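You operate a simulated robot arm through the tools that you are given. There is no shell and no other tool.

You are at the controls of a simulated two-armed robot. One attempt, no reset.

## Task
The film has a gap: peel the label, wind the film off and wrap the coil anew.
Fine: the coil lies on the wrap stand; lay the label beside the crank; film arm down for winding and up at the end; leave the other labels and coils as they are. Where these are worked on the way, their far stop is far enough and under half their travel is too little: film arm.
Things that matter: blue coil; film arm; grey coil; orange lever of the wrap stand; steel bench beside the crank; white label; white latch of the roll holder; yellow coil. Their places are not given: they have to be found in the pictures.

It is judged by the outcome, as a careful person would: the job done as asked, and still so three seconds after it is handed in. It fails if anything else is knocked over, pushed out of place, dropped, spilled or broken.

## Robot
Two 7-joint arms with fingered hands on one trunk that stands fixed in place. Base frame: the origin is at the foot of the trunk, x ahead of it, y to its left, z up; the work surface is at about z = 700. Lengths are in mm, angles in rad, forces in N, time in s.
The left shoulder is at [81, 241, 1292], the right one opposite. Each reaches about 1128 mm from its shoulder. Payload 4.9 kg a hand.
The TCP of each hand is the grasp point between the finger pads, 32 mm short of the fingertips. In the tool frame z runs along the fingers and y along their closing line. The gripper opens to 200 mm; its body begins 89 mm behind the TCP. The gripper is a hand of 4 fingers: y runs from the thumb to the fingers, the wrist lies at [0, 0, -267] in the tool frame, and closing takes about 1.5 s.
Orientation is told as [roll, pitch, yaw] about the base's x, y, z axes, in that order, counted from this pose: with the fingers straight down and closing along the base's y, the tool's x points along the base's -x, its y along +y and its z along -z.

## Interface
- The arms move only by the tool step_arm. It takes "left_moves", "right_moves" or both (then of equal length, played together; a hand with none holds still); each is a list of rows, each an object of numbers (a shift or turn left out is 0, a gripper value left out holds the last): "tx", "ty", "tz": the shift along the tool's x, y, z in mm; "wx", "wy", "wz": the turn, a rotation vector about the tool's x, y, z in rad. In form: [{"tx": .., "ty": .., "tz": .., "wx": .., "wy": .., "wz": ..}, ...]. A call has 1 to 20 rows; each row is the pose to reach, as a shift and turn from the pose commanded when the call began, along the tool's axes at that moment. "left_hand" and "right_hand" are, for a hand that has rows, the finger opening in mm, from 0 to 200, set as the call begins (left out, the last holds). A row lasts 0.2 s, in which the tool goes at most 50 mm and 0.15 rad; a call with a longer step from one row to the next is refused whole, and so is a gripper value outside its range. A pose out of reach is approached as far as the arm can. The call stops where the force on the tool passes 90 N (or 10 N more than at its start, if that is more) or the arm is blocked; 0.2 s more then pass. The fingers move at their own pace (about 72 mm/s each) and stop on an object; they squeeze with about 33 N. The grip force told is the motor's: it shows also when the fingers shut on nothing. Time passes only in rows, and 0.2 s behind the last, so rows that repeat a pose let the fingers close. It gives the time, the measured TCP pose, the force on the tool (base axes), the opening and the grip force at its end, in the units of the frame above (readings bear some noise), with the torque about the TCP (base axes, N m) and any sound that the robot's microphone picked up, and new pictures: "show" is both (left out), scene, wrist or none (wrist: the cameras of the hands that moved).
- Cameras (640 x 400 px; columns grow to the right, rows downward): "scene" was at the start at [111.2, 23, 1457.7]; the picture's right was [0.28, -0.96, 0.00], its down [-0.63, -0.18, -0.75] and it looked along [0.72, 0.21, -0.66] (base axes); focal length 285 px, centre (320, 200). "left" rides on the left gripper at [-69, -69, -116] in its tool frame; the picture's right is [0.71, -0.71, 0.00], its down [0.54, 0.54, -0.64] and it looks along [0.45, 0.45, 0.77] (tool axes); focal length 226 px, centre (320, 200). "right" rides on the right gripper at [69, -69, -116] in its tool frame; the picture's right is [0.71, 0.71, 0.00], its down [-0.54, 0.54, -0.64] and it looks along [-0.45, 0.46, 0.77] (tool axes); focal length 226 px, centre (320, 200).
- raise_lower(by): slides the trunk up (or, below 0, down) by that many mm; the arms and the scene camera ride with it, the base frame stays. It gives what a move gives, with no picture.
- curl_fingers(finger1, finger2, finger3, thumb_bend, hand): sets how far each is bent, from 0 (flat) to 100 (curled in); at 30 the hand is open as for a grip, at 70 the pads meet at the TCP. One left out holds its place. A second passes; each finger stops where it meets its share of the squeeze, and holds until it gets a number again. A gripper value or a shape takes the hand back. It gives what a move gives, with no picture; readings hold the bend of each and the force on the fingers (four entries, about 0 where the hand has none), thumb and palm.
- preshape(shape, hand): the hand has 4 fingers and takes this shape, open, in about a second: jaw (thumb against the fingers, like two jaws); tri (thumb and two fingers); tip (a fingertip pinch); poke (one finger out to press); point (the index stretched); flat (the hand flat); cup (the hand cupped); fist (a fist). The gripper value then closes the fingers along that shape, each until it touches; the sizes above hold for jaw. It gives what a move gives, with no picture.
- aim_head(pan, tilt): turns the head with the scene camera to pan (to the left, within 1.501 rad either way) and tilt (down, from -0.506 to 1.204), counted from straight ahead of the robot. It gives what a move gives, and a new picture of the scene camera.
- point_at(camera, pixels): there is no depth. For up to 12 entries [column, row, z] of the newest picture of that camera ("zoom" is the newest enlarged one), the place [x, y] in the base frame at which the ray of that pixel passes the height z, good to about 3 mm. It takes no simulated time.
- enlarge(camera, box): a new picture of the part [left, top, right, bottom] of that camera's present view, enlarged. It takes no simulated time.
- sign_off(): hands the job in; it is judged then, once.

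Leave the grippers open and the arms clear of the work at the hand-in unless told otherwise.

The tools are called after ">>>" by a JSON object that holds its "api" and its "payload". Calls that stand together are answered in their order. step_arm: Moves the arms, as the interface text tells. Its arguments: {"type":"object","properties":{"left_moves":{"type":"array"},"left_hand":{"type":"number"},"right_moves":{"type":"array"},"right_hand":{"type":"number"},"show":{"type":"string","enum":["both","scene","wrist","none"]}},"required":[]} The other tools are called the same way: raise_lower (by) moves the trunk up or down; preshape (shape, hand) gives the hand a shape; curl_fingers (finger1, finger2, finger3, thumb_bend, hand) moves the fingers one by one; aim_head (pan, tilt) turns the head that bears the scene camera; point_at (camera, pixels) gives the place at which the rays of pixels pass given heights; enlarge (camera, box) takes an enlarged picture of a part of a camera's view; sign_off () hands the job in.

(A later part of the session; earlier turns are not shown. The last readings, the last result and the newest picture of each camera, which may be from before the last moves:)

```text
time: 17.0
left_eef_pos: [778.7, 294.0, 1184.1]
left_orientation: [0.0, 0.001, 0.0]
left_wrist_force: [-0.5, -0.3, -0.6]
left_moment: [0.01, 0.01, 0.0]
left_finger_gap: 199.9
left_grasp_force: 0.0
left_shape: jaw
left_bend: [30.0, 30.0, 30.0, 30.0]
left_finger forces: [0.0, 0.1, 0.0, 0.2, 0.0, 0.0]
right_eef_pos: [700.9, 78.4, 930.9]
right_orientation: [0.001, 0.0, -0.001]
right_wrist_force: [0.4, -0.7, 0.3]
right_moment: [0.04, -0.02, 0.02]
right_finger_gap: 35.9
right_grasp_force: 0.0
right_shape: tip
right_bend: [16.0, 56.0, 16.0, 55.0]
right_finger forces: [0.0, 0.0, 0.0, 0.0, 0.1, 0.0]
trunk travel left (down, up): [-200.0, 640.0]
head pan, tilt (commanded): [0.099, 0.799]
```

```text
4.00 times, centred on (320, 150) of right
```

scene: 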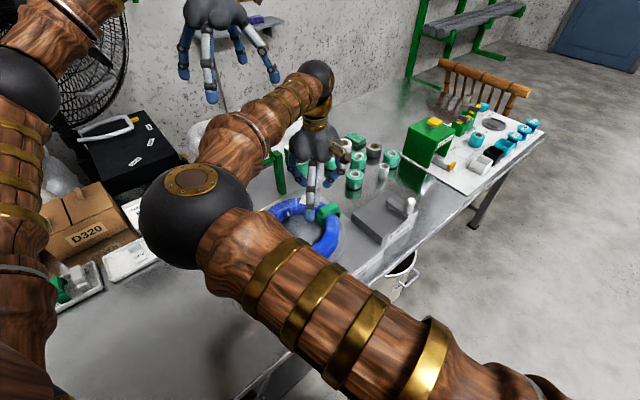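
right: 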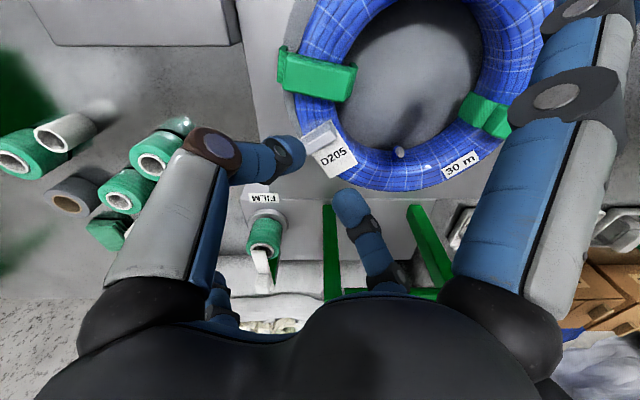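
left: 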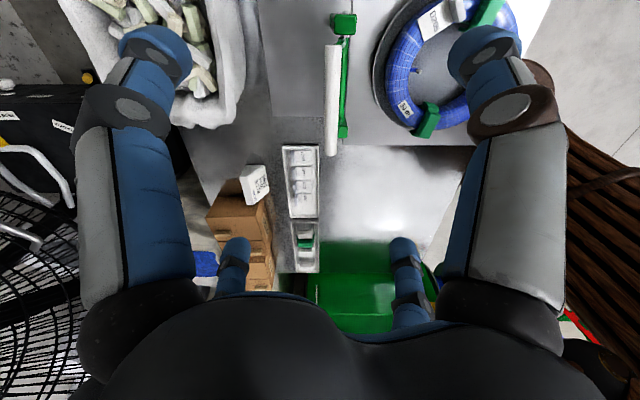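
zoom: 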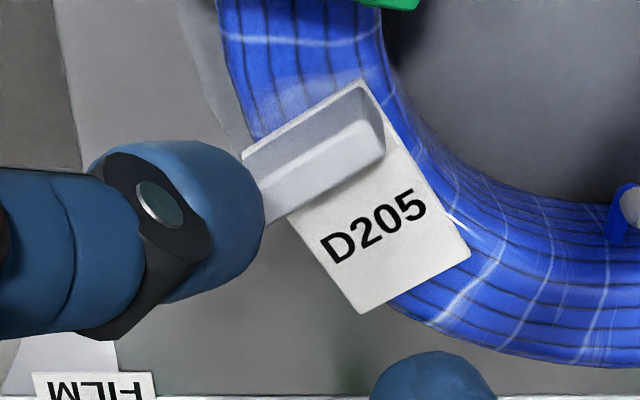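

The tab's centre is about 3–4 mm toward −x/−y of the tool axis. I shift by that and descend to TCP z≈885 first (tips just above the tab).

>>> {"api": "step_arm", "payload": {"right_moves": [{"tx": 2, "ty": -3, "tz": 12}, {"tx": 2, "ty": -3, "tz": 24}, {"tx": 2, "ty": -3, "tz": 36}, {"tx": 2, "ty": -3, "tz": 46}], "show": "both"}}

>>> {"api": "enlarge", "payload": {"camera": "right", "box": [270, 110, 390, 210]}}

>>> {"api": "enlarge", "payload": {"camera": "scene", "box": [280, 170, 350, 230]}}

```text
time: 18.0
left_eef_pos: [778.2, 294.8, 1183.2]
left_orientation: [0.0, 0.0, 0.0]
left_wrist_force: [0.6, -0.3, 1.3]
left_moment: [0.01, -0.03, -0.02]
left_finger_gap: 199.7
left_grasp_force: 0.0
left_shape: jaw
left_bend: [30.0, 30.0, 30.0, 30.0]
left_finger forces: [0.0, 0.0, 0.0, 0.0, 0.1, 0.0]
right_eef_pos: [699.4, 73.4, 883.3]
right_orientation: [0.001, 0.0, -0.002]
right_wrist_force: [0.4, 0.0, 0.7]
right_moment: [0.01, 0.02, -0.01]
right_finger_gap: 36.4
right_grasp_force: 0.1
right_shape: tip
right_bend: [16.0, 56.0, 16.0, 55.0]
right_finger forces: [0.0, 0.0, 0.1, 0.1, 0.0, 0.0]
trunk travel left (down, up): [-200.0, 640.0]
head pan, tilt (commanded): [0.099, 0.799]
```

scene: 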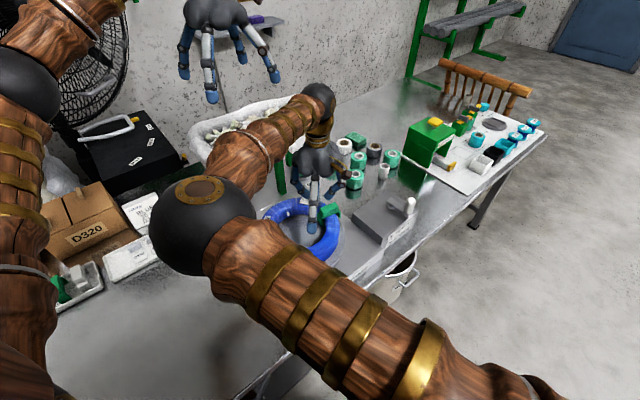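
right: 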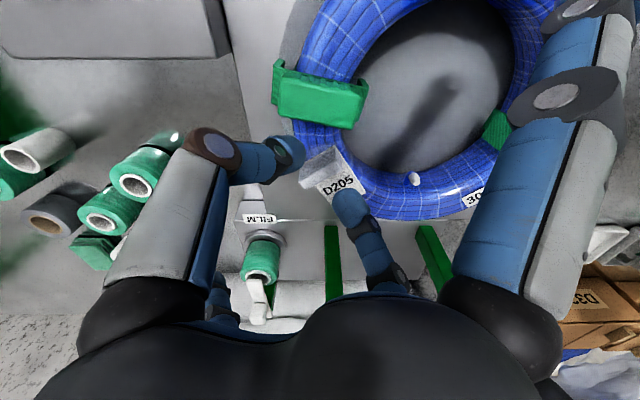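

```text
4.00 times, centred on (330, 160) of right
```

zoom: 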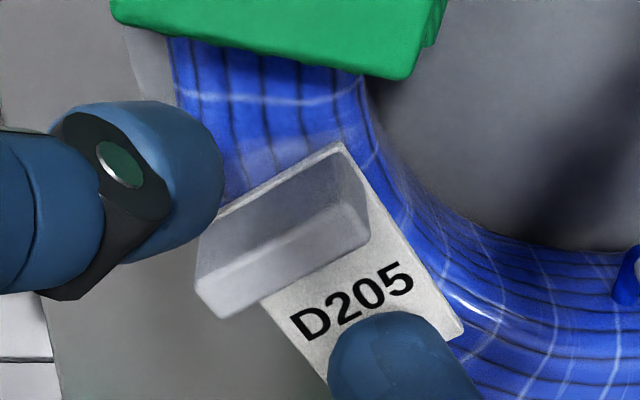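

```text
6.67 times, centred on (315, 200) of scene
```

zoom: 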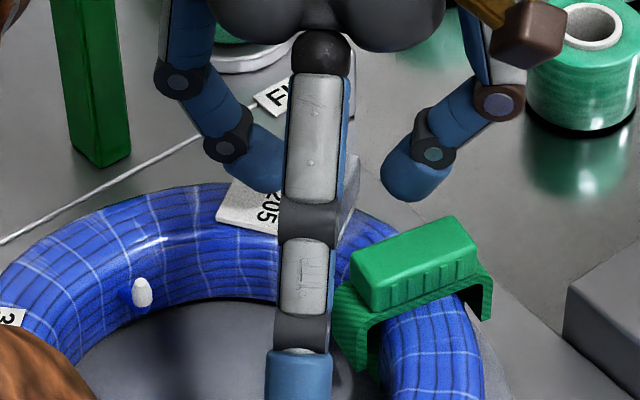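

Alignment looks right: the tab lies between thumb and finger 2. I descend 16 mm more to TCP z≈867, then check.

>>> {"api": "step_arm", "payload": {"right_moves": [{"tz": 6}, {"tz": 11}, {"tz": 16}], "show": "wrist"}}

>>> {"api": "enlarge", "payload": {"camera": "right", "box": [270, 130, 390, 230]}}

>>> {"api": "enlarge", "payload": {"camera": "scene", "box": [280, 180, 350, 240]}}

```text
time: 18.8
left_eef_pos: [777.5, 293.5, 1184.3]
left_orientation: [0.001, 0.001, 0.0]
left_wrist_force: [-0.2, 0.0, 0.2]
left_moment: [0.0, -0.01, 0.01]
left_finger_gap: 199.6
left_grasp_force: 0.0
left_shape: jaw
left_bend: [30.0, 30.0, 30.0, 30.0]
left_finger forces: [0.1, 0.0, 0.0, 0.0, 0.1, 0.2]
right_eef_pos: [698.3, 73.1, 867.5]
right_orientation: [0.0, -0.001, -0.001]
right_wrist_force: [-0.4, -0.2, 0.0]
right_moment: [0.02, 0.0, 0.03]
right_finger_gap: 36.0
right_grasp_force: 0.0
right_shape: tip
right_bend: [16.0, 56.0, 16.0, 55.0]
right_finger forces: [0.0, 0.0, 0.0, 0.1, 0.0, 0.0]
trunk travel left (down, up): [-200.0, 640.0]
head pan, tilt (commanded): [0.099, 0.799]
```

right: 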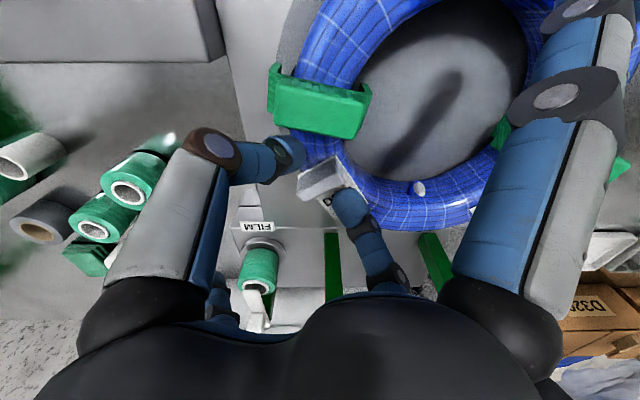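

```text
4.00 times, centred on (330, 180) of right
```

zoom: 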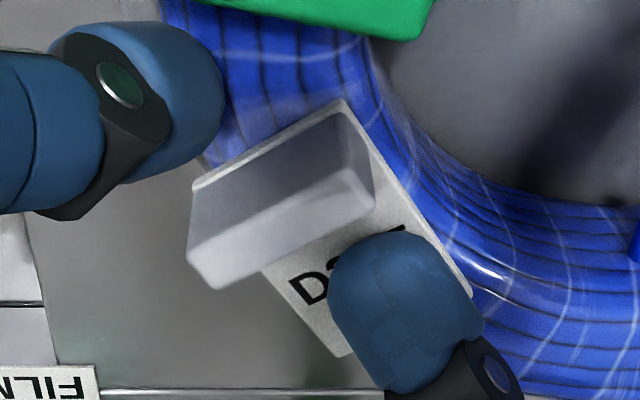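

```text
6.67 times, centred on (315, 210) of scene
```

zoom: 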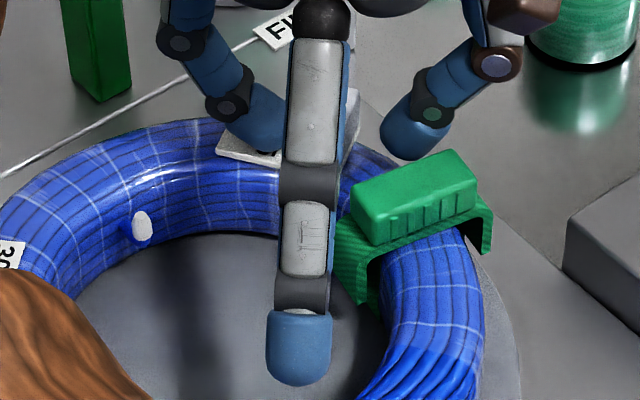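

The tab is centred between the tips, no contact force. Now I close the pinch on it.

>>> {"api": "step_arm", "payload": {"right_moves": [{}, {}, {}, {}, {}, {}, {}], "right_hand": 0, "show": "wrist"}}

>>> {"api": "enlarge", "payload": {"camera": "right", "box": [270, 130, 390, 230]}}

>>> {"api": "enlarge", "payload": {"camera": "scene", "box": [280, 180, 350, 240]}}

```text
time: 20.4
left_eef_pos: [778.2, 293.2, 1184.0]
left_orientation: [-0.001, 0.0, 0.0]
left_wrist_force: [0.2, 0.9, -0.7]
left_moment: [0.03, 0.06, 0.01]
left_finger_gap: 199.8
left_grasp_force: 0.1
left_shape: jaw
left_bend: [30.0, 30.0, 30.0, 30.0]
left_finger forces: [0.0, 0.0, 0.1, 0.1, 0.1, 0.1]
right_eef_pos: [698.6, 72.7, 868.3]
right_orientation: [0.0, 0.0, -0.001]
right_wrist_force: [-0.9, 0.0, -1.0]
right_moment: [-0.02, 0.0, 0.03]
right_finger_gap: 6.1
right_grasp_force: 33.4
right_shape: tip
right_bend: [29.0, 72.0, 29.0, 68.0]
right_finger forces: [0.0, 29.2, 0.0, 0.1, 29.2, 0.1]
trunk travel left (down, up): [-200.0, 640.0]
head pan, tilt (commanded): [0.099, 0.799]
```

right: 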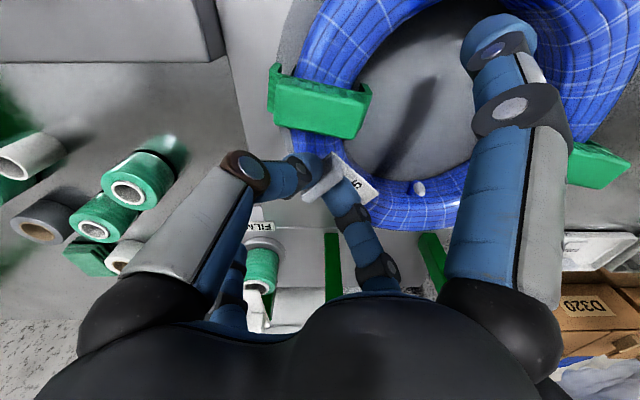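

```text
4.00 times, centred on (330, 180) of right
```

zoom: 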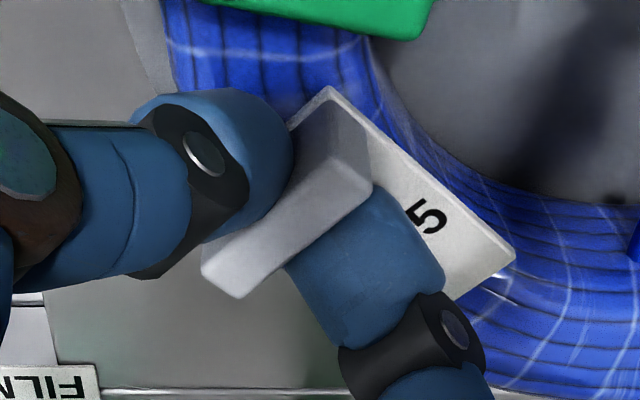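

```text
6.67 times, centred on (315, 210) of scene
```

zoom: 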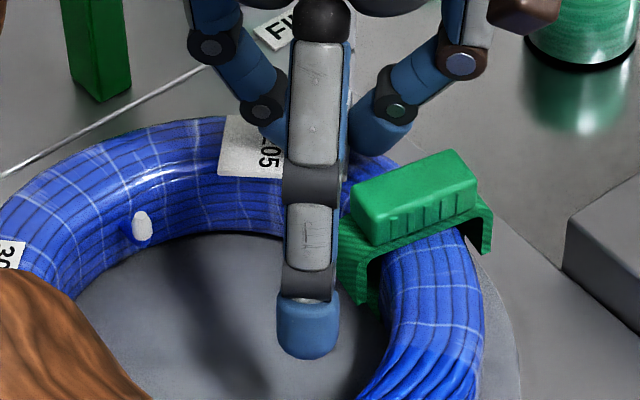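

The pinch holds the tab (29 N on finger and thumb). I lift slowly straight up to peel it.

>>> {"api": "step_arm", "payload": {"right_moves": [{"tz": -5}, {"tz": -10}, {"tz": -15}, {"tz": -22}, {"tz": -30}], "show": "wrist"}}

>>> {"api": "enlarge", "payload": {"camera": "scene", "box": [270, 160, 350, 230]}}

```text
time: 21.6
left_eef_pos: [779.4, 294.6, 1185.1]
left_orientation: [0.001, 0.001, 0.0]
left_wrist_force: [0.3, 0.3, 0.8]
left_moment: [0.02, 0.01, 0.0]
left_finger_gap: 199.9
left_grasp_force: 0.1
left_shape: jaw
left_bend: [30.0, 30.0, 30.0, 30.0]
left_finger forces: [0.0, 0.1, 0.1, 0.0, 0.1, 0.0]
right_eef_pos: [698.4, 73.7, 898.9]
right_orientation: [-0.001, 0.001, 0.0]
right_wrist_force: [-0.3, -1.1, -0.1]
right_moment: [-0.01, 0.0, -0.01]
right_finger_gap: 6.4
right_grasp_force: 32.9
right_shape: tip
right_bend: [29.0, 72.0, 29.0, 68.0]
right_finger forces: [0.0, 29.3, 0.0, 0.1, 29.3, 0.0]
trunk travel left (down, up): [-200.0, 640.0]
head pan, tilt (commanded): [0.099, 0.799]
```

right: 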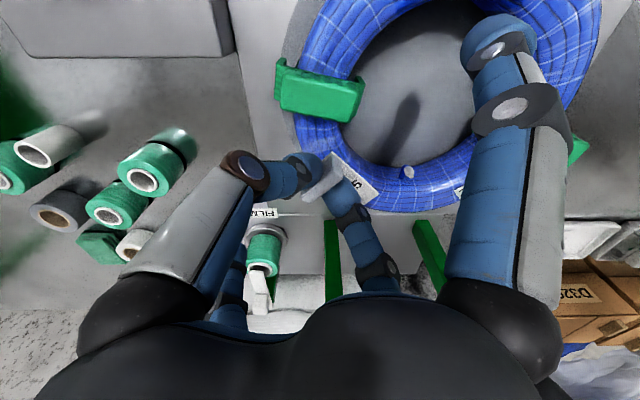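

```text
5.71 times, centred on (310, 195) of scene
```

zoom: 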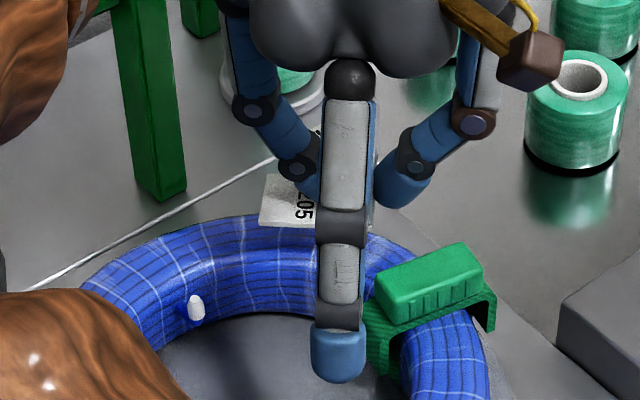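

The label is off the coil. I raise it further to TCP z≈990 and then check the bench space right of the crank box.

>>> {"api": "step_arm", "payload": {"right_moves": [{"tz": -30}, {"tz": -60}, {"tz": -90}], "show": "both"}}

>>> {"api": "enlarge", "payload": {"camera": "scene", "box": [340, 110, 500, 270]}}

>>> {"api": "point_at", "payload": {"camera": "scene", "pixels": [[383, 178, 700], [391, 167, 700], [355, 186, 700], [374, 158, 700], [402, 170, 705], [470, 197, 705], [440, 185, 705], [425, 215, 700], [430, 205, 700], [435, 215, 700], [445, 235, 700], [420, 225, 700]]}}

```text
time: 22.4
left_eef_pos: [778.9, 294.4, 1185.7]
left_orientation: [-0.001, 0.001, 0.0]
left_wrist_force: [-0.1, -0.1, 0.2]
left_moment: [0.01, -0.03, -0.01]
left_finger_gap: 199.9
left_grasp_force: 0.1
left_shape: jaw
left_bend: [30.0, 30.0, 30.0, 30.0]
left_finger forces: [0.0, 0.0, 0.0, 0.0, 0.1, 0.1]
right_eef_pos: [697.7, 70.9, 988.4]
right_orientation: [0.0, -0.001, -0.002]
right_wrist_force: [-0.6, 0.4, -1.0]
right_moment: [-0.01, -0.02, -0.01]
right_finger_gap: 6.2
right_grasp_force: 33.3
right_shape: tip
right_bend: [29.0, 72.0, 29.0, 68.0]
right_finger forces: [0.1, 29.2, 0.1, 0.0, 29.1, 0.0]
trunk travel left (down, up): [-200.0, 640.0]
head pan, tilt (commanded): [0.099, 0.799]
```

scene: 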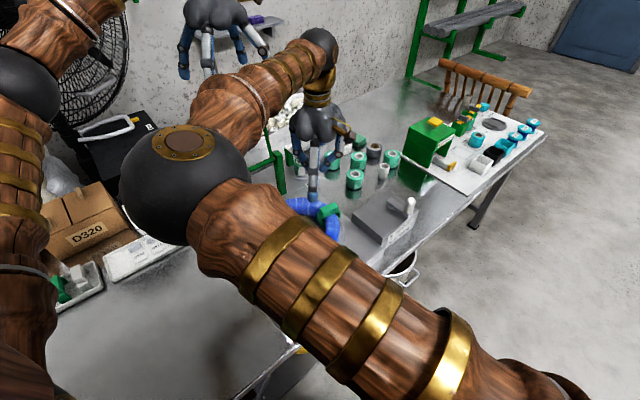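
right: 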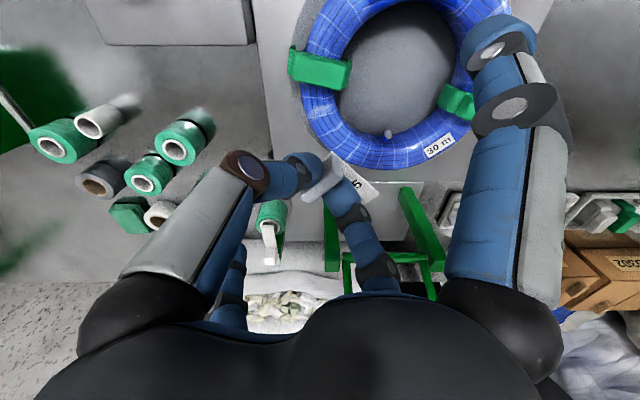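

```text
2.50 times, centred on (420, 190) of scene
```

zoom: 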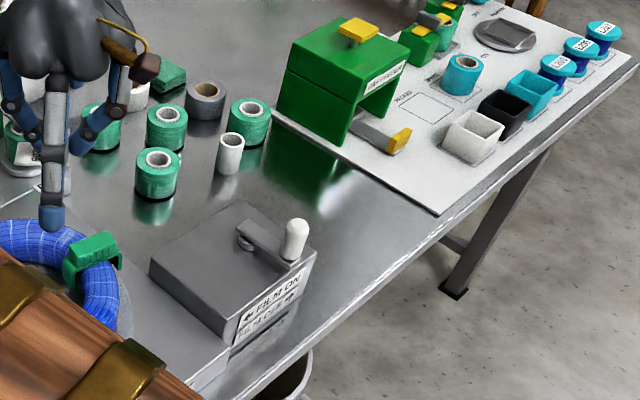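

```text
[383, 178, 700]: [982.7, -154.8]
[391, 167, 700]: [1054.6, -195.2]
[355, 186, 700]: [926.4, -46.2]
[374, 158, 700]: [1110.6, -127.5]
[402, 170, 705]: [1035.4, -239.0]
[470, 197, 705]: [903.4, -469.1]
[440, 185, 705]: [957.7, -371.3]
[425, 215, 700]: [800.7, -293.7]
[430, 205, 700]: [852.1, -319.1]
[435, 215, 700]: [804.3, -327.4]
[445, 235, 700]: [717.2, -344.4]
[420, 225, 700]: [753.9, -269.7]
```

The bench right of the crank box is free (u to the board about 240 mm). I move the label over (817,−251) with a 45° turn so the idle fingers run parallel to the box side.

>>> {"api": "step_arm", "payload": {"right_moves": [{"tx": -15, "ty": -40, "tz": 3, "wz": -0.098}, {"tx": -30, "ty": -80, "tz": 6, "wz": -0.196}, {"tx": -45, "ty": -121, "tz": 9, "wz": -0.294}, {"tx": -60, "ty": -161, "tz": 12, "wz": -0.392}, {"tx": -75, "ty": -201, "tz": 15, "wz": -0.49}, {"tx": -90, "ty": -241, "tz": 20, "wz": -0.588}, {"tx": -105, "ty": -282, "tz": 24, "wz": -0.686}, {"tx": -119, "ty": -322, "tz": 28, "wz": -0.785}], "show": "both"}}

>>> {"api": "enlarge", "payload": {"camera": "scene", "box": [340, 110, 500, 270]}}

```text
time: 24.2
left_eef_pos: [780.1, 293.2, 1185.1]
left_orientation: [0.001, 0.002, 0.0]
left_wrist_force: [0.1, -0.8, 0.1]
left_moment: [0.04, -0.01, 0.01]
left_finger_gap: 199.8
left_grasp_force: 0.3
left_shape: jaw
left_bend: [30.0, 30.0, 30.0, 30.0]
left_finger forces: [0.1, 0.0, 0.0, 0.0, 0.1, 0.0]
right_eef_pos: [818.4, -250.1, 958.4]
right_orientation: [0.002, -0.001, 0.786]
right_wrist_force: [0.2, 1.4, 0.2]
right_moment: [-0.02, 0.04, -0.01]
right_finger_gap: 6.1
right_grasp_force: 32.2
right_shape: tip
right_bend: [29.0, 72.0, 29.0, 68.0]
right_finger forces: [0.0, 29.4, 0.0, 0.0, 29.3, 0.1]
trunk travel left (down, up): [-200.0, 640.0]
head pan, tilt (commanded): [0.099, 0.799]
```

scene: 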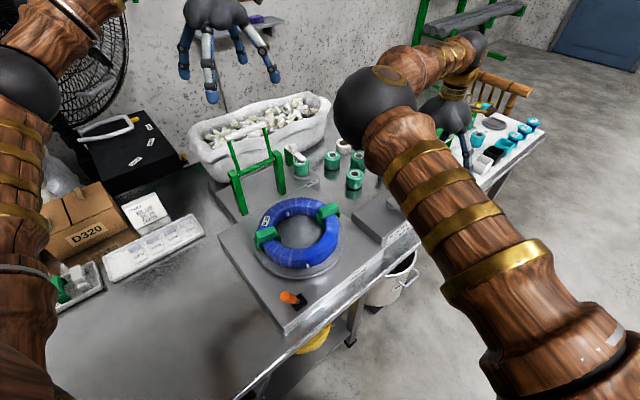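
right: 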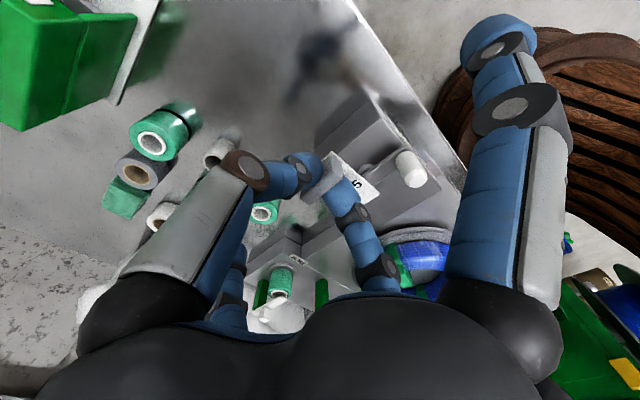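

```text
2.50 times, centred on (420, 190) of scene
```

zoom: 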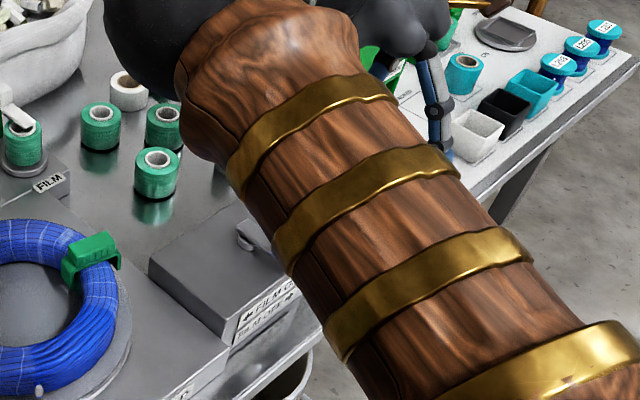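

I enlarge the wrist view around the spot below the label.

>>> {"api": "enlarge", "payload": {"camera": "right", "box": [240, 40, 480, 240]}}

>>> {"api": "point_at", "payload": {"camera": "right", "pixels": [[320, 94, 700], [345, 105, 700], [372, 92, 700], [318, 132, 700], [410, 165, 860], [375, 100, 785], [440, 175, 785], [330, 150, 785]]}}

```text
2.00 times, centred on (360, 140) of right
```

zoom: 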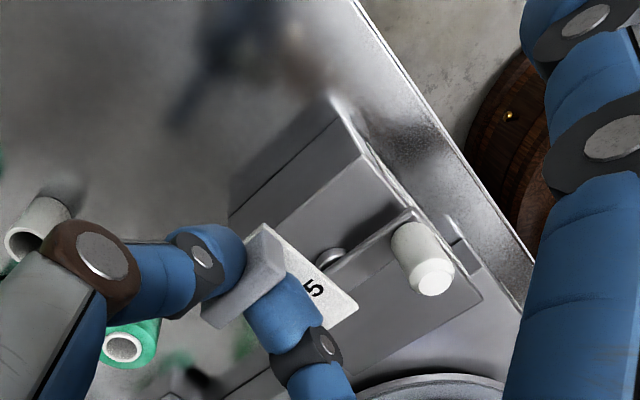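

```text
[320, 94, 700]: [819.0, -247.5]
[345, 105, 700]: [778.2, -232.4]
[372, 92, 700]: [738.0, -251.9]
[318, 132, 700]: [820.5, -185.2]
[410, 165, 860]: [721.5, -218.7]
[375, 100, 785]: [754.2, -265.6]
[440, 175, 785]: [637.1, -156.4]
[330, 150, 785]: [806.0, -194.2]
```

The box's right side is at u≈697 and its top z≈793; to keep finger 2 clear of the box I shift another 35 mm to the right (ty −35) and descend to TCP z≈765.

>>> {"api": "step_arm", "payload": {"right_moves": [{"ty": -35}, {"ty": -35, "tz": 40}, {"ty": -35, "tz": 80}, {"ty": -35, "tz": 120}, {"ty": -35, "tz": 150}, {"ty": -35, "tz": 175}, {"ty": -35, "tz": 193}], "show": "both"}}

>>> {"api": "enlarge", "payload": {"camera": "right", "box": [240, 60, 480, 260]}}

```text
time: 25.8
left_eef_pos: [780.4, 294.4, 1185.1]
left_orientation: [0.001, 0.003, 0.001]
left_wrist_force: [0.6, -0.9, -0.2]
left_moment: [0.05, 0.01, -0.01]
left_finger_gap: 199.8
left_grasp_force: 0.0
left_shape: jaw
left_bend: [30.0, 30.0, 30.0, 30.0]
left_finger forces: [0.0, 0.1, 0.1, 0.0, 0.0, 0.0]
right_eef_pos: [843.2, -275.0, 765.9]
right_orientation: [0.002, 0.0, 0.784]
right_wrist_force: [-0.1, 0.1, 0.6]
right_moment: [0.02, 0.02, 0.04]
right_finger_gap: 6.1
right_grasp_force: 32.5
right_shape: tip
right_bend: [29.0, 72.0, 29.0, 68.0]
right_finger forces: [0.1, 29.3, 0.1, 0.1, 29.4, 0.1]
trunk travel left (down, up): [-200.0, 640.0]
head pan, tilt (commanded): [0.099, 0.799]
```

scene: 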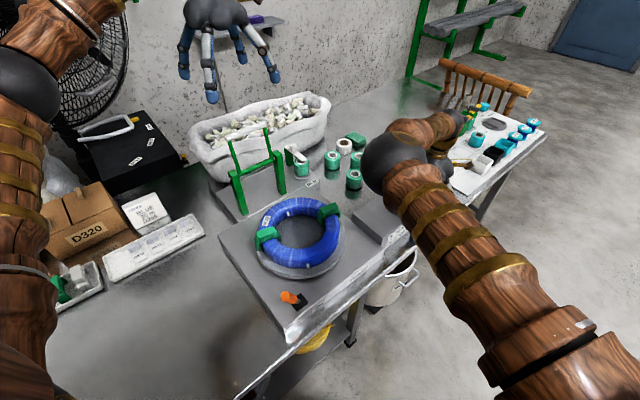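
right: 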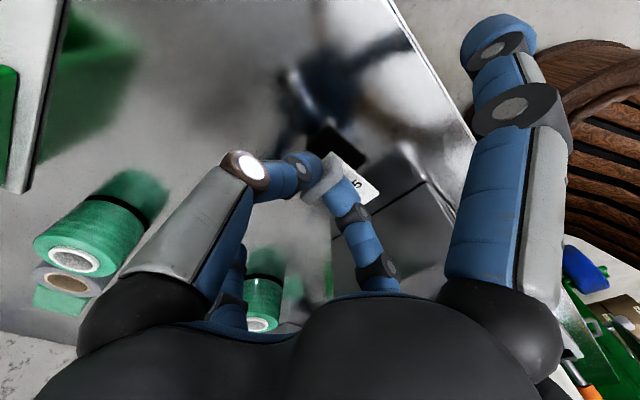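

```text
2.00 times, centred on (360, 160) of right
```

zoom: 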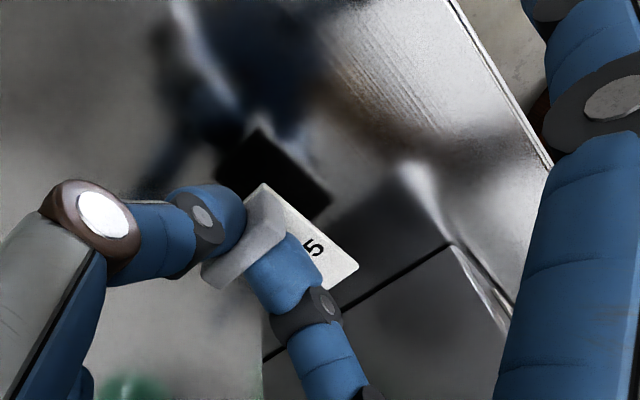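

The label's reflection shows beneath it; the box is clear. I descend slowly: 20 mm in small rows.

>>> {"api": "step_arm", "payload": {"right_moves": [{"tz": 7}, {"tz": 13}, {"tz": 18}, {"tz": 21}, {"tz": 23}], "show": "wrist"}}

>>> {"api": "enlarge", "payload": {"camera": "right", "box": [260, 90, 400, 230]}}

```text
time: 27.0
left_eef_pos: [780.0, 295.0, 1184.4]
left_orientation: [-0.001, -0.001, 0.001]
left_wrist_force: [-0.1, 0.2, 0.7]
left_moment: [0.0, -0.03, 0.01]
left_finger_gap: 199.7
left_grasp_force: 0.2
left_shape: jaw
left_bend: [30.0, 30.0, 30.0, 30.0]
left_finger forces: [0.0, 0.0, 0.0, 0.0, 0.0, 0.0]
right_eef_pos: [842.7, -272.6, 742.8]
right_orientation: [-0.001, 0.001, 0.783]
right_wrist_force: [0.5, -0.9, -0.7]
right_moment: [0.01, -0.02, 0.01]
right_finger_gap: 6.2
right_grasp_force: 32.8
right_shape: tip
right_bend: [29.0, 72.0, 29.0, 68.0]
right_finger forces: [0.0, 29.3, 0.0, 0.1, 29.3, 0.0]
trunk travel left (down, up): [-200.0, 640.0]
head pan, tilt (commanded): [0.099, 0.799]
```

right: 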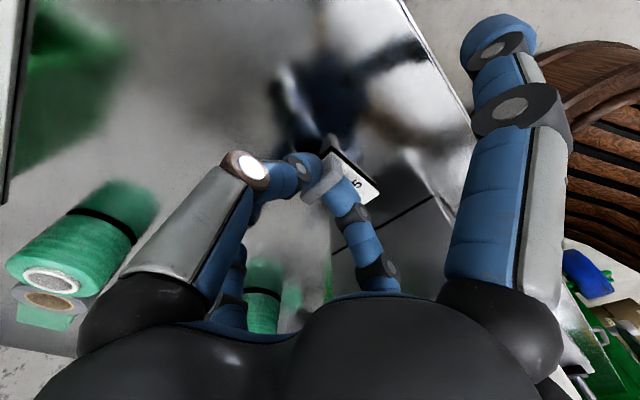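

```text
2.86 times, centred on (330, 160) of right
```

zoom: 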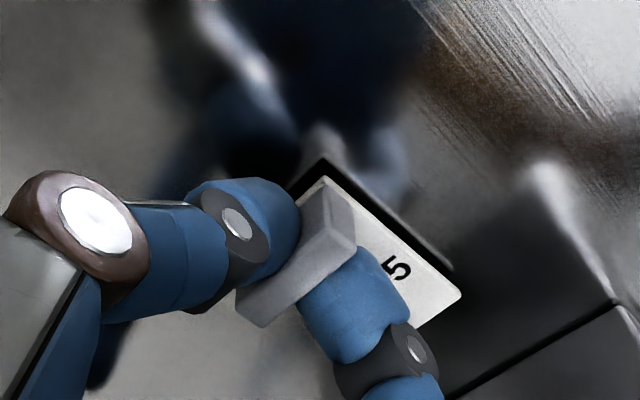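

The gap to the reflection suggests about 4 mm left. I descend by 2, 3.5, 4.5 mm and watch the force.

>>> {"api": "step_arm", "payload": {"right_moves": [{"tz": 1.5}, {"tz": 2.5}, {"tz": 3.5}], "show": "wrist"}}

>>> {"api": "enlarge", "payload": {"camera": "right", "box": [260, 90, 400, 230]}}

```text
time: 27.8
left_eef_pos: [779.2, 294.2, 1184.3]
left_orientation: [0.003, 0.0, 0.001]
left_wrist_force: [0.7, -0.9, 0.4]
left_moment: [-0.03, 0.0, 0.01]
left_finger_gap: 199.7
left_grasp_force: 0.1
left_shape: jaw
left_bend: [30.0, 30.0, 30.0, 30.0]
left_finger forces: [0.0, 0.0, 0.0, 0.0, 0.0, 0.1]
right_eef_pos: [841.1, -272.9, 741.4]
right_orientation: [0.0, 0.002, 0.783]
right_wrist_force: [0.4, -0.8, -0.9]
right_moment: [0.01, -0.01, 0.01]
right_finger_gap: 6.0
right_grasp_force: 33.1
right_shape: tip
right_bend: [29.0, 72.0, 29.0, 68.0]
right_finger forces: [0.0, 29.4, 0.0, 0.1, 29.2, 0.1]
trunk travel left (down, up): [-200.0, 640.0]
head pan, tilt (commanded): [0.099, 0.799]
```

right: 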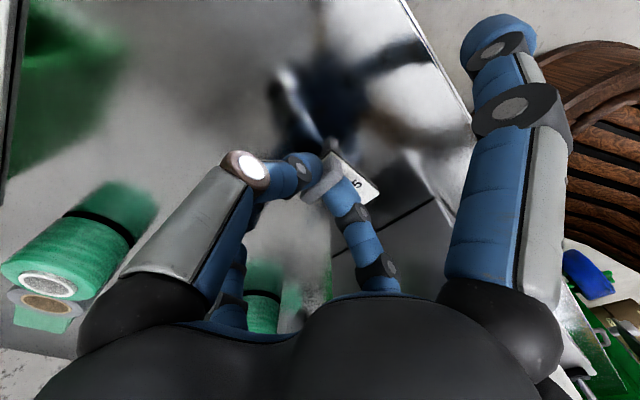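

```text
2.86 times, centred on (330, 160) of right
```

zoom: 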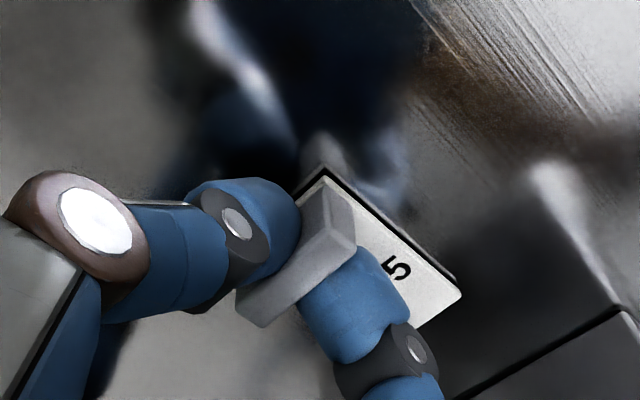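

Nearly touching; I go 1, 2, 3 mm further.

>>> {"api": "step_arm", "payload": {"right_moves": [{"tz": 0.8}, {"tz": 1.6}, {"tz": 2.2}], "show": "wrist"}}

>>> {"api": "enlarge", "payload": {"camera": "right", "box": [300, 120, 380, 200]}}

```text
time: 28.6
left_eef_pos: [779.3, 294.2, 1184.5]
left_orientation: [0.0, -0.001, 0.001]
left_wrist_force: [-0.6, -0.6, 0.6]
left_moment: [-0.01, 0.02, -0.03]
left_finger_gap: 200.0
left_grasp_force: 0.1
left_shape: jaw
left_bend: [30.0, 30.0, 30.0, 30.0]
left_finger forces: [0.1, 0.1, 0.0, 0.0, 0.0, 0.1]
right_eef_pos: [842.0, -274.5, 738.1]
right_orientation: [0.0, -0.001, 0.784]
right_wrist_force: [0.8, -0.2, 2.7]
right_moment: [0.02, 0.0, 0.03]
right_finger_gap: 6.2
right_grasp_force: 32.9
right_shape: tip
right_bend: [29.0, 72.0, 29.0, 68.0]
right_finger forces: [0.0, 30.1, 0.0, 0.0, 30.6, 0.1]
trunk travel left (down, up): [-200.0, 640.0]
head pan, tilt (commanded): [0.099, 0.799]
```

right: 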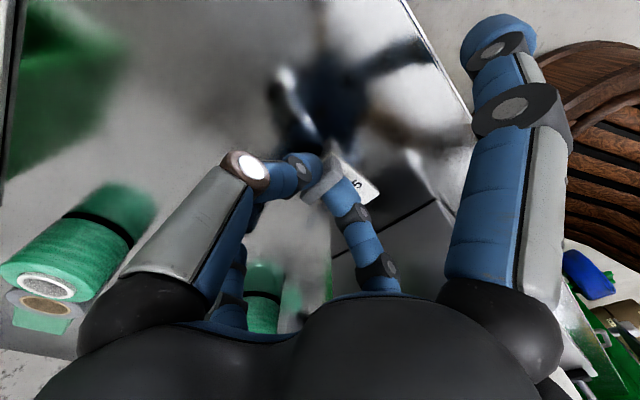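

```text
5.00 times, centred on (340, 160) of right
```

zoom: 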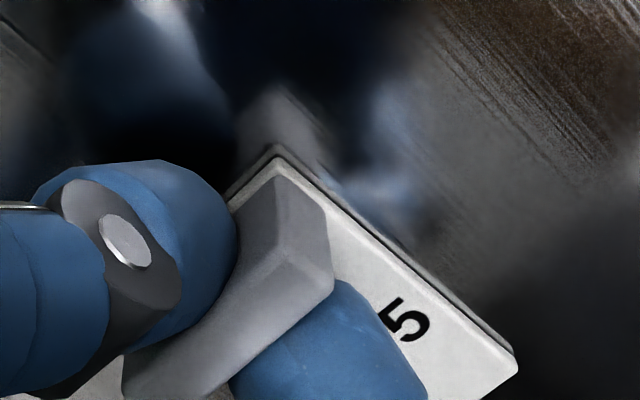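

Contact is felt (2.7 N up): the label rests on the bench. I open only finger 2 and the thumb a little, keeping the idle fingers as they are.

>>> {"api": "curl_fingers", "payload": {"hand": "right", "finger2": 62, "thumb_bend": 60}}

>>> {"api": "enlarge", "payload": {"camera": "right", "box": [270, 100, 410, 240]}}

```text
time: 29.6
left_eef_pos: [777.8, 294.9, 1185.6]
left_orientation: [0.0, -0.002, 0.001]
left_wrist_force: [-0.2, -0.9, -0.5]
left_moment: [0.01, 0.0, -0.03]
left_finger_gap: 200.0
left_grasp_force: 0.0
left_shape: jaw
left_bend: [30.0, 30.0, 30.0, 30.0]
left_finger forces: [0.0, 0.0, 0.1, 0.0, 0.0, 0.0]
right_eef_pos: [842.4, -272.8, 738.9]
right_orientation: [-0.003, 0.0, 0.785]
right_wrist_force: [2.5, 0.1, 17.5]
right_moment: [-0.23, -0.27, 0.1]
right_finger_gap: 105.5
right_grasp_force: 8.8
right_shape: fingers
right_bend: [29.0, 64.0, 29.0, 60.0]
right_finger forces: [0.0, 6.7, 0.0, 0.0, 10.6, 0.1]
trunk travel left (down, up): [-200.0, 640.0]
head pan, tilt (commanded): [0.099, 0.799]
```

```text
2.86 times, centred on (340, 170) of right
```

zoom: 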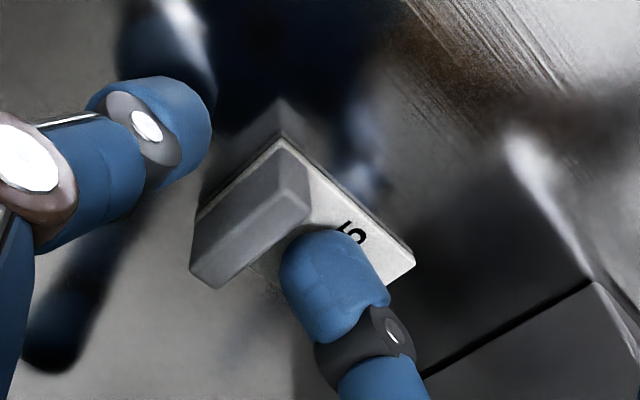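

The tips now press on the bench and card (17.5 N up). I lift slowly 12 mm without changing the fingers.

>>> {"api": "step_arm", "payload": {"right_moves": [{"tz": -3}, {"tz": -6}, {"tz": -9}, {"tz": -12}], "show": "wrist"}}

>>> {"api": "enlarge", "payload": {"camera": "right", "box": [270, 100, 410, 240]}}

```text
time: 30.6
left_eef_pos: [779.4, 294.2, 1184.5]
left_orientation: [0.0, 0.0, 0.001]
left_wrist_force: [-0.1, -0.7, 0.3]
left_moment: [0.04, -0.01, 0.01]
left_finger_gap: 200.0
left_grasp_force: 0.2
left_shape: jaw
left_bend: [30.0, 30.0, 30.0, 30.0]
left_finger forces: [0.0, 0.1, 0.1, 0.1, 0.1, 0.0]
right_eef_pos: [842.8, -273.9, 751.1]
right_orientation: [0.0, 0.0, 0.783]
right_wrist_force: [0.6, 0.1, -0.2]
right_moment: [-0.03, 0.0, -0.03]
right_finger_gap: 105.8
right_grasp_force: 0.1
right_shape: fingers
right_bend: [29.0, 62.0, 29.0, 60.0]
right_finger forces: [0.1, 0.0, 0.0, 0.1, 0.0, 0.1]
trunk travel left (down, up): [-200.0, 640.0]
head pan, tilt (commanded): [0.099, 0.799]
```

right: 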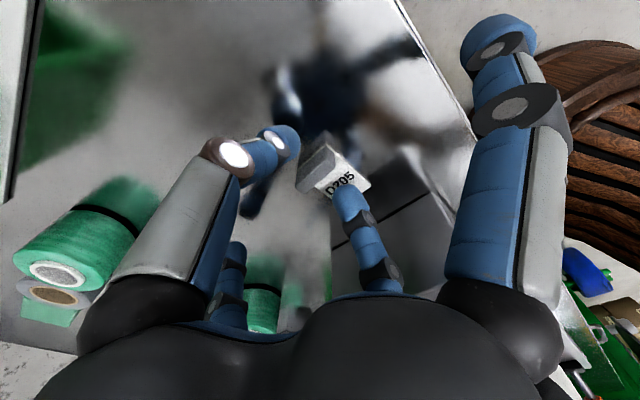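

```text
2.86 times, centred on (340, 170) of right
```

zoom: 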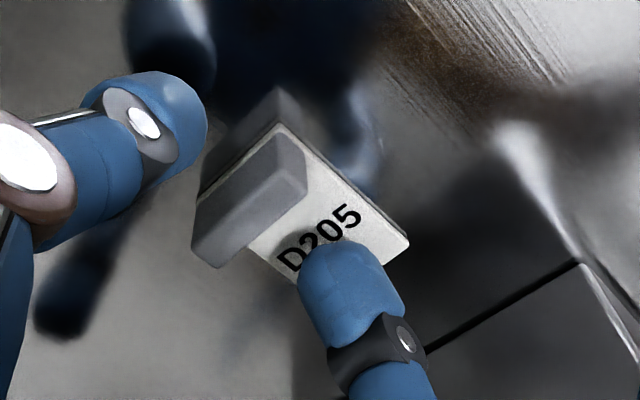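

The label lies flat and free. I lift the hand straight up to z≈960.

>>> {"api": "step_arm", "payload": {"right_moves": [{"tz": -25}, {"tz": -65}, {"tz": -110}, {"tz": -155}, {"tz": -210}], "show": "both"}}

>>> {"api": "enlarge", "payload": {"camera": "right", "box": [240, 40, 480, 240]}}

```text
refused: row 5 steps farther than a row can; nothing moved
```

```text
2.00 times, centred on (360, 140) of right
```

zoom: 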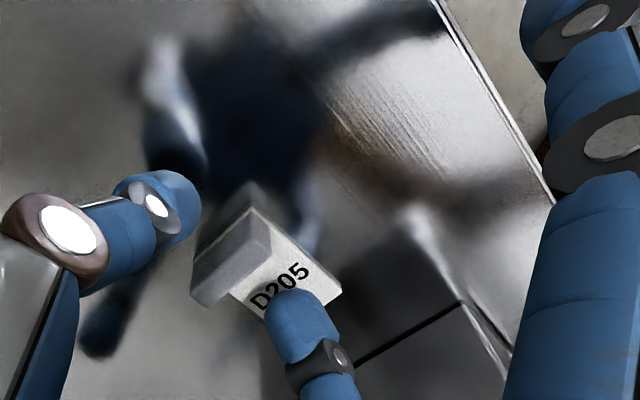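

That was refused for a 55 mm row; I repeat it with smaller rows.

>>> {"api": "step_arm", "payload": {"right_moves": [{"tz": -25}, {"tz": -65}, {"tz": -110}, {"tz": -155}, {"tz": -200}, {"tz": -240}], "show": "both"}}

>>> {"api": "enlarge", "payload": {"camera": "right", "box": [240, 40, 480, 240]}}

```text
time: 32.0
left_eef_pos: [778.8, 293.6, 1185.3]
left_orientation: [0.001, 0.0, 0.001]
left_wrist_force: [-0.2, 1.0, -0.4]
left_moment: [-0.03, -0.05, -0.01]
left_finger_gap: 200.0
left_grasp_force: 0.1
left_shape: jaw
left_bend: [30.0, 30.0, 30.0, 30.0]
left_finger forces: [0.1, 0.0, 0.0, 0.1, 0.0, 0.0]
right_eef_pos: [840.7, -273.4, 990.1]
right_orientation: [0.001, -0.001, 0.784]
right_wrist_force: [0.8, 0.7, 0.7]
right_moment: [0.0, -0.04, 0.0]
right_finger_gap: 106.1
right_grasp_force: 0.0
right_shape: fingers
right_bend: [29.0, 62.0, 29.0, 60.0]
right_finger forces: [0.1, 0.0, 0.0, 0.0, 0.1, 0.0]
trunk travel left (down, up): [-200.0, 640.0]
head pan, tilt (commanded): [0.099, 0.799]
```

scene: 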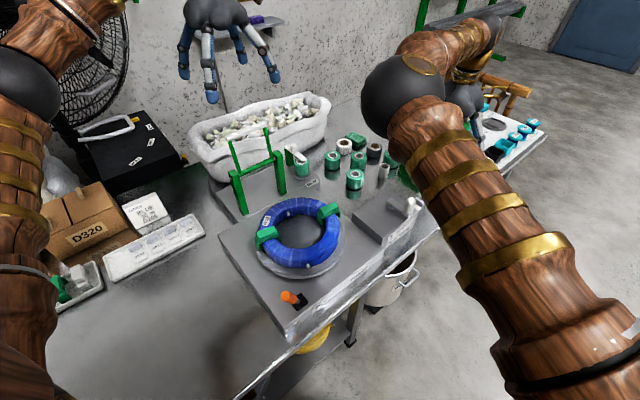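
right: 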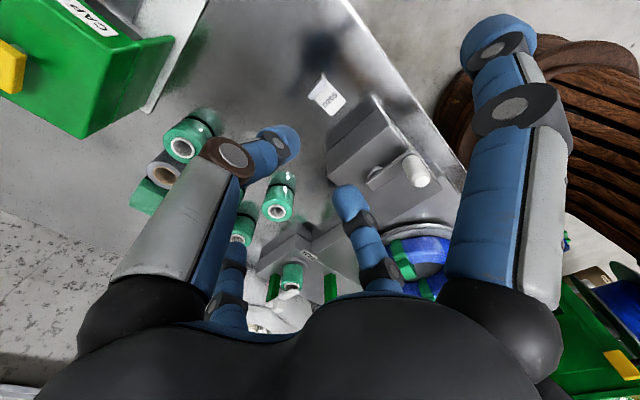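

```text
2.00 times, centred on (360, 140) of right
```

zoom: 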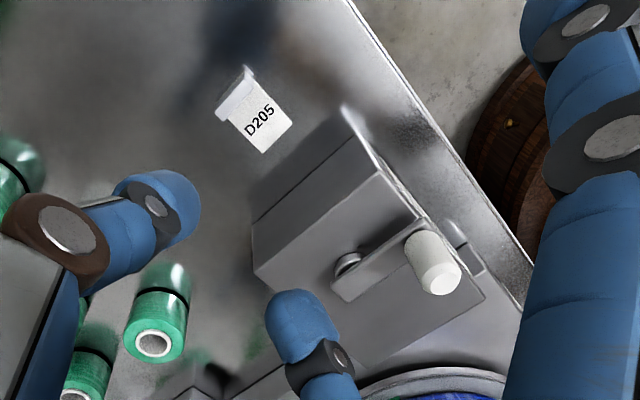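

The D205 label now lies on the bench right of the crank box. Next is the film arm; I look at it closely in the scene and left cameras to place its roller and pivots.

>>> {"api": "enlarge", "payload": {"camera": "scene", "box": [205, 110, 315, 220]}}

>>> {"api": "enlarge", "payload": {"camera": "left", "box": [270, 0, 410, 180]}}

```text
3.64 times, centred on (260, 165) of scene
```

zoom: 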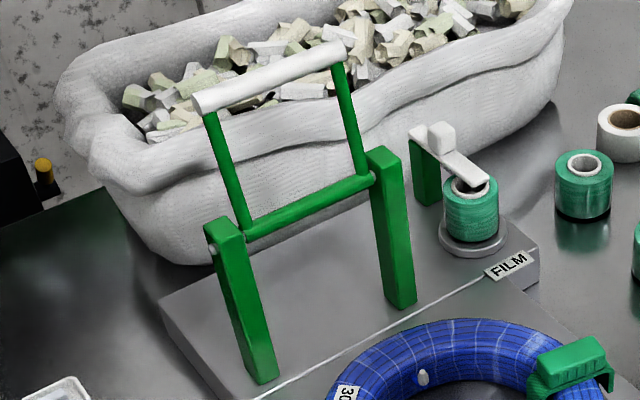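

```text
2.22 times, centred on (340, 90) of left
```

zoom: 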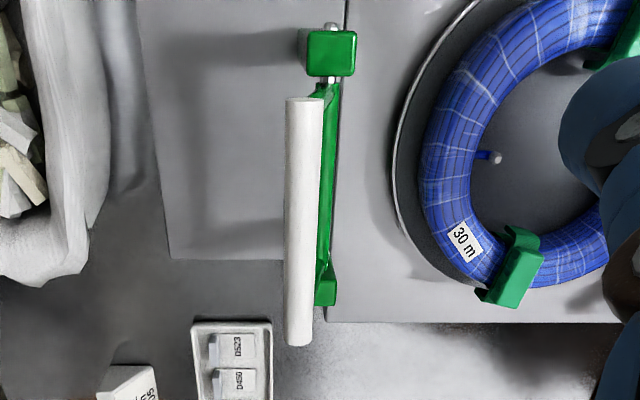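

>>> {"api": "point_at", "payload": {"camera": "scene", "pixels": [[265.5, 123.2, 1000], [265.5, 123.2, 1020], [227, 138.4, 1000], [227, 138.4, 1020], [274.8, 159.5, 900], [274.8, 159.5, 920], [230.6, 178.2, 900], [230.6, 178.2, 920], [283.4, 194.7, 740], [242.1, 215.3, 740], [277.9, 151.8, 920], [233, 172.7, 920]]}}

>>> {"api": "point_at", "payload": {"camera": "left", "pixels": [[332.8, 45, 1000], [332.8, 45, 1020], [330.5, 154.4, 1000], [330.5, 154.4, 1020], [344.5, 24, 900], [344.5, 24, 920], [344.5, 38, 900], [342.3, 132.8, 900], [342.3, 132.8, 880]]}}

```text
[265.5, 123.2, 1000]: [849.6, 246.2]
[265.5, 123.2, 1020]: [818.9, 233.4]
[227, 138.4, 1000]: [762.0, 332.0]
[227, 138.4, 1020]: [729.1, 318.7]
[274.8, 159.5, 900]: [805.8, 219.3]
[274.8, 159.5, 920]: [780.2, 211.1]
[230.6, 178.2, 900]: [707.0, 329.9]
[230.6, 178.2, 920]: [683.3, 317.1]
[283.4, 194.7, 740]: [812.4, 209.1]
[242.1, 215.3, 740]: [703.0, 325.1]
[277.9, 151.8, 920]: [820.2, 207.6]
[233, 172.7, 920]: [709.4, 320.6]
```

```text
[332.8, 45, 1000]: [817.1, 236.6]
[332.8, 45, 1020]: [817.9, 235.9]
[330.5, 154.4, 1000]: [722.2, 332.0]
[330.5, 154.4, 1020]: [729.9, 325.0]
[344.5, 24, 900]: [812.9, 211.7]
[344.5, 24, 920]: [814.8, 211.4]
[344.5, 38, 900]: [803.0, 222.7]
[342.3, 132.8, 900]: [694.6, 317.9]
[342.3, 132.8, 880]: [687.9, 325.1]
```

The roller's middle is at about (774,278,1020), the hinge line at about v=724 (z≈902), the arm length ≈120 mm. I'll use the left hand's fingertip pinch, turned −45° so that it closes across the roller. First shape, then move above it.

>>> {"api": "preshape", "payload": {"shape": "tip", "hand": "left"}}

>>> {"api": "step_arm", "payload": {"left_moves": [{"tx": 1, "ty": -3, "tz": 12, "wz": 0.131}, {"tx": 2, "ty": -6, "tz": 24, "wz": 0.262}, {"tx": 3, "ty": -9, "tz": 36, "wz": 0.393}, {"tx": 4, "ty": -12, "tz": 48, "wz": 0.524}, {"tx": 5, "ty": -15, "tz": 60, "wz": 0.655}, {"tx": 5, "ty": -16, "tz": 70, "wz": 0.785}, {"tx": 5, "ty": -16, "tz": 70, "wz": 0.785}], "left_hand": 70, "show": "both"}}

>>> {"api": "enlarge", "payload": {"camera": "left", "box": [200, 60, 440, 260]}}

>>> {"api": "enlarge", "payload": {"camera": "scene", "box": [200, 50, 340, 190]}}

```text
time: 32.9
left_eef_pos: [778.3, 294.2, 1184.5]
left_orientation: [0.0, -0.001, -0.001]
left_wrist_force: [0.1, -0.1, -1.0]
left_moment: [0.02, 0.0, 0.0]
left_finger_gap: 199.8
left_grasp_force: 0.1
left_shape: tip
left_bend: [16.0, 30.0, 16.0, 30.0]
left_finger forces: [0.0, 0.0, 0.0, 0.1, 0.0, 0.0]
right_eef_pos: [842.3, -273.9, 988.2]
right_orientation: [0.001, -0.001, 0.784]
right_wrist_force: [0.9, -0.5, -0.2]
right_moment: [0.0, 0.01, -0.01]
right_finger_gap: 106.1
right_grasp_force: 0.0
right_shape: fingers
right_bend: [29.0, 62.0, 29.0, 60.0]
right_finger forces: [0.1, 0.0, 0.1, 0.0, 0.1, 0.1]
trunk travel left (down, up): [-200.0, 640.0]
head pan, tilt (commanded): [0.099, 0.799]
```

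```text
time: 34.5
left_eef_pos: [773.5, 278.4, 1115.4]
left_orientation: [0.001, 0.001, -0.788]
left_wrist_force: [-0.4, -0.2, -0.6]
left_moment: [-0.01, -0.01, -0.02]
left_finger_gap: 70.6
left_grasp_force: 0.0
left_shape: tip
left_bend: [16.0, 45.0, 16.0, 44.0]
left_finger forces: [0.0, 0.0, 0.0, 0.0, 0.1, 0.0]
right_eef_pos: [842.5, -274.6, 988.8]
right_orientation: [0.0, 0.002, 0.784]
right_wrist_force: [-0.2, 0.7, -0.8]
right_moment: [0.0, -0.02, -0.03]
right_finger_gap: 105.9
right_grasp_force: 0.0
right_shape: fingers
right_bend: [29.0, 62.0, 29.0, 60.0]
right_finger forces: [0.0, 0.1, 0.0, 0.1, 0.0, 0.1]
trunk travel left (down, up): [-200.0, 640.0]
head pan, tilt (commanded): [0.099, 0.799]
```

scene: 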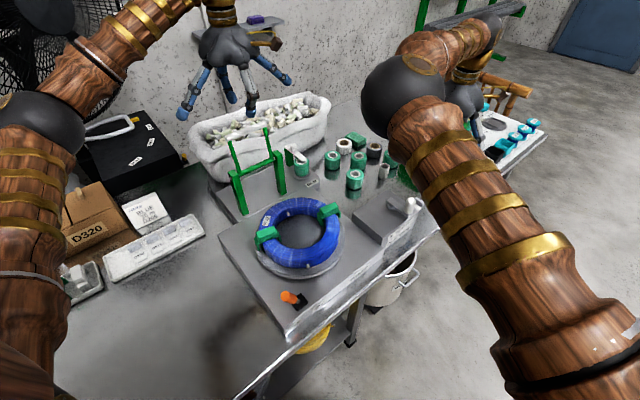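
left: 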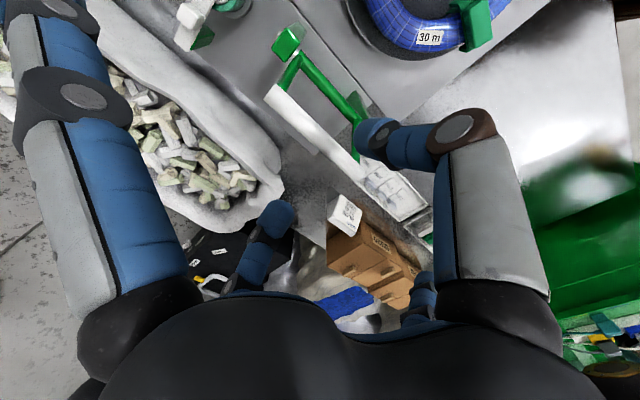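

```text
2.00 times, centred on (320, 160) of left
```

zoom: 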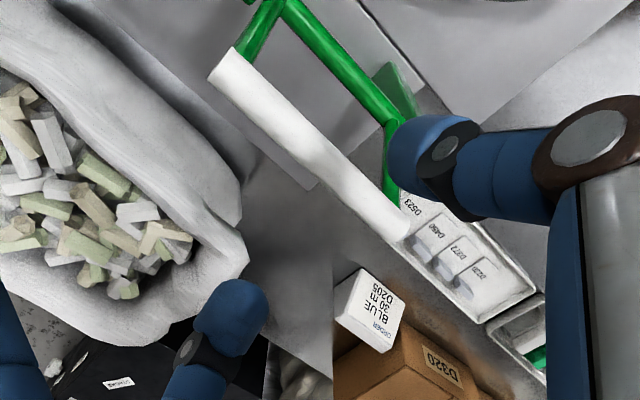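

```text
2.86 times, centred on (270, 120) of scene
```

zoom: 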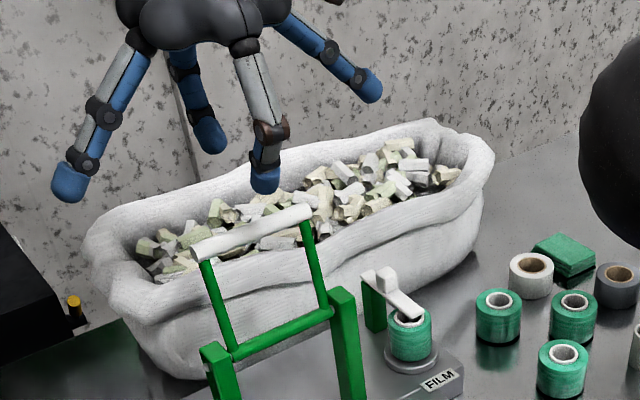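

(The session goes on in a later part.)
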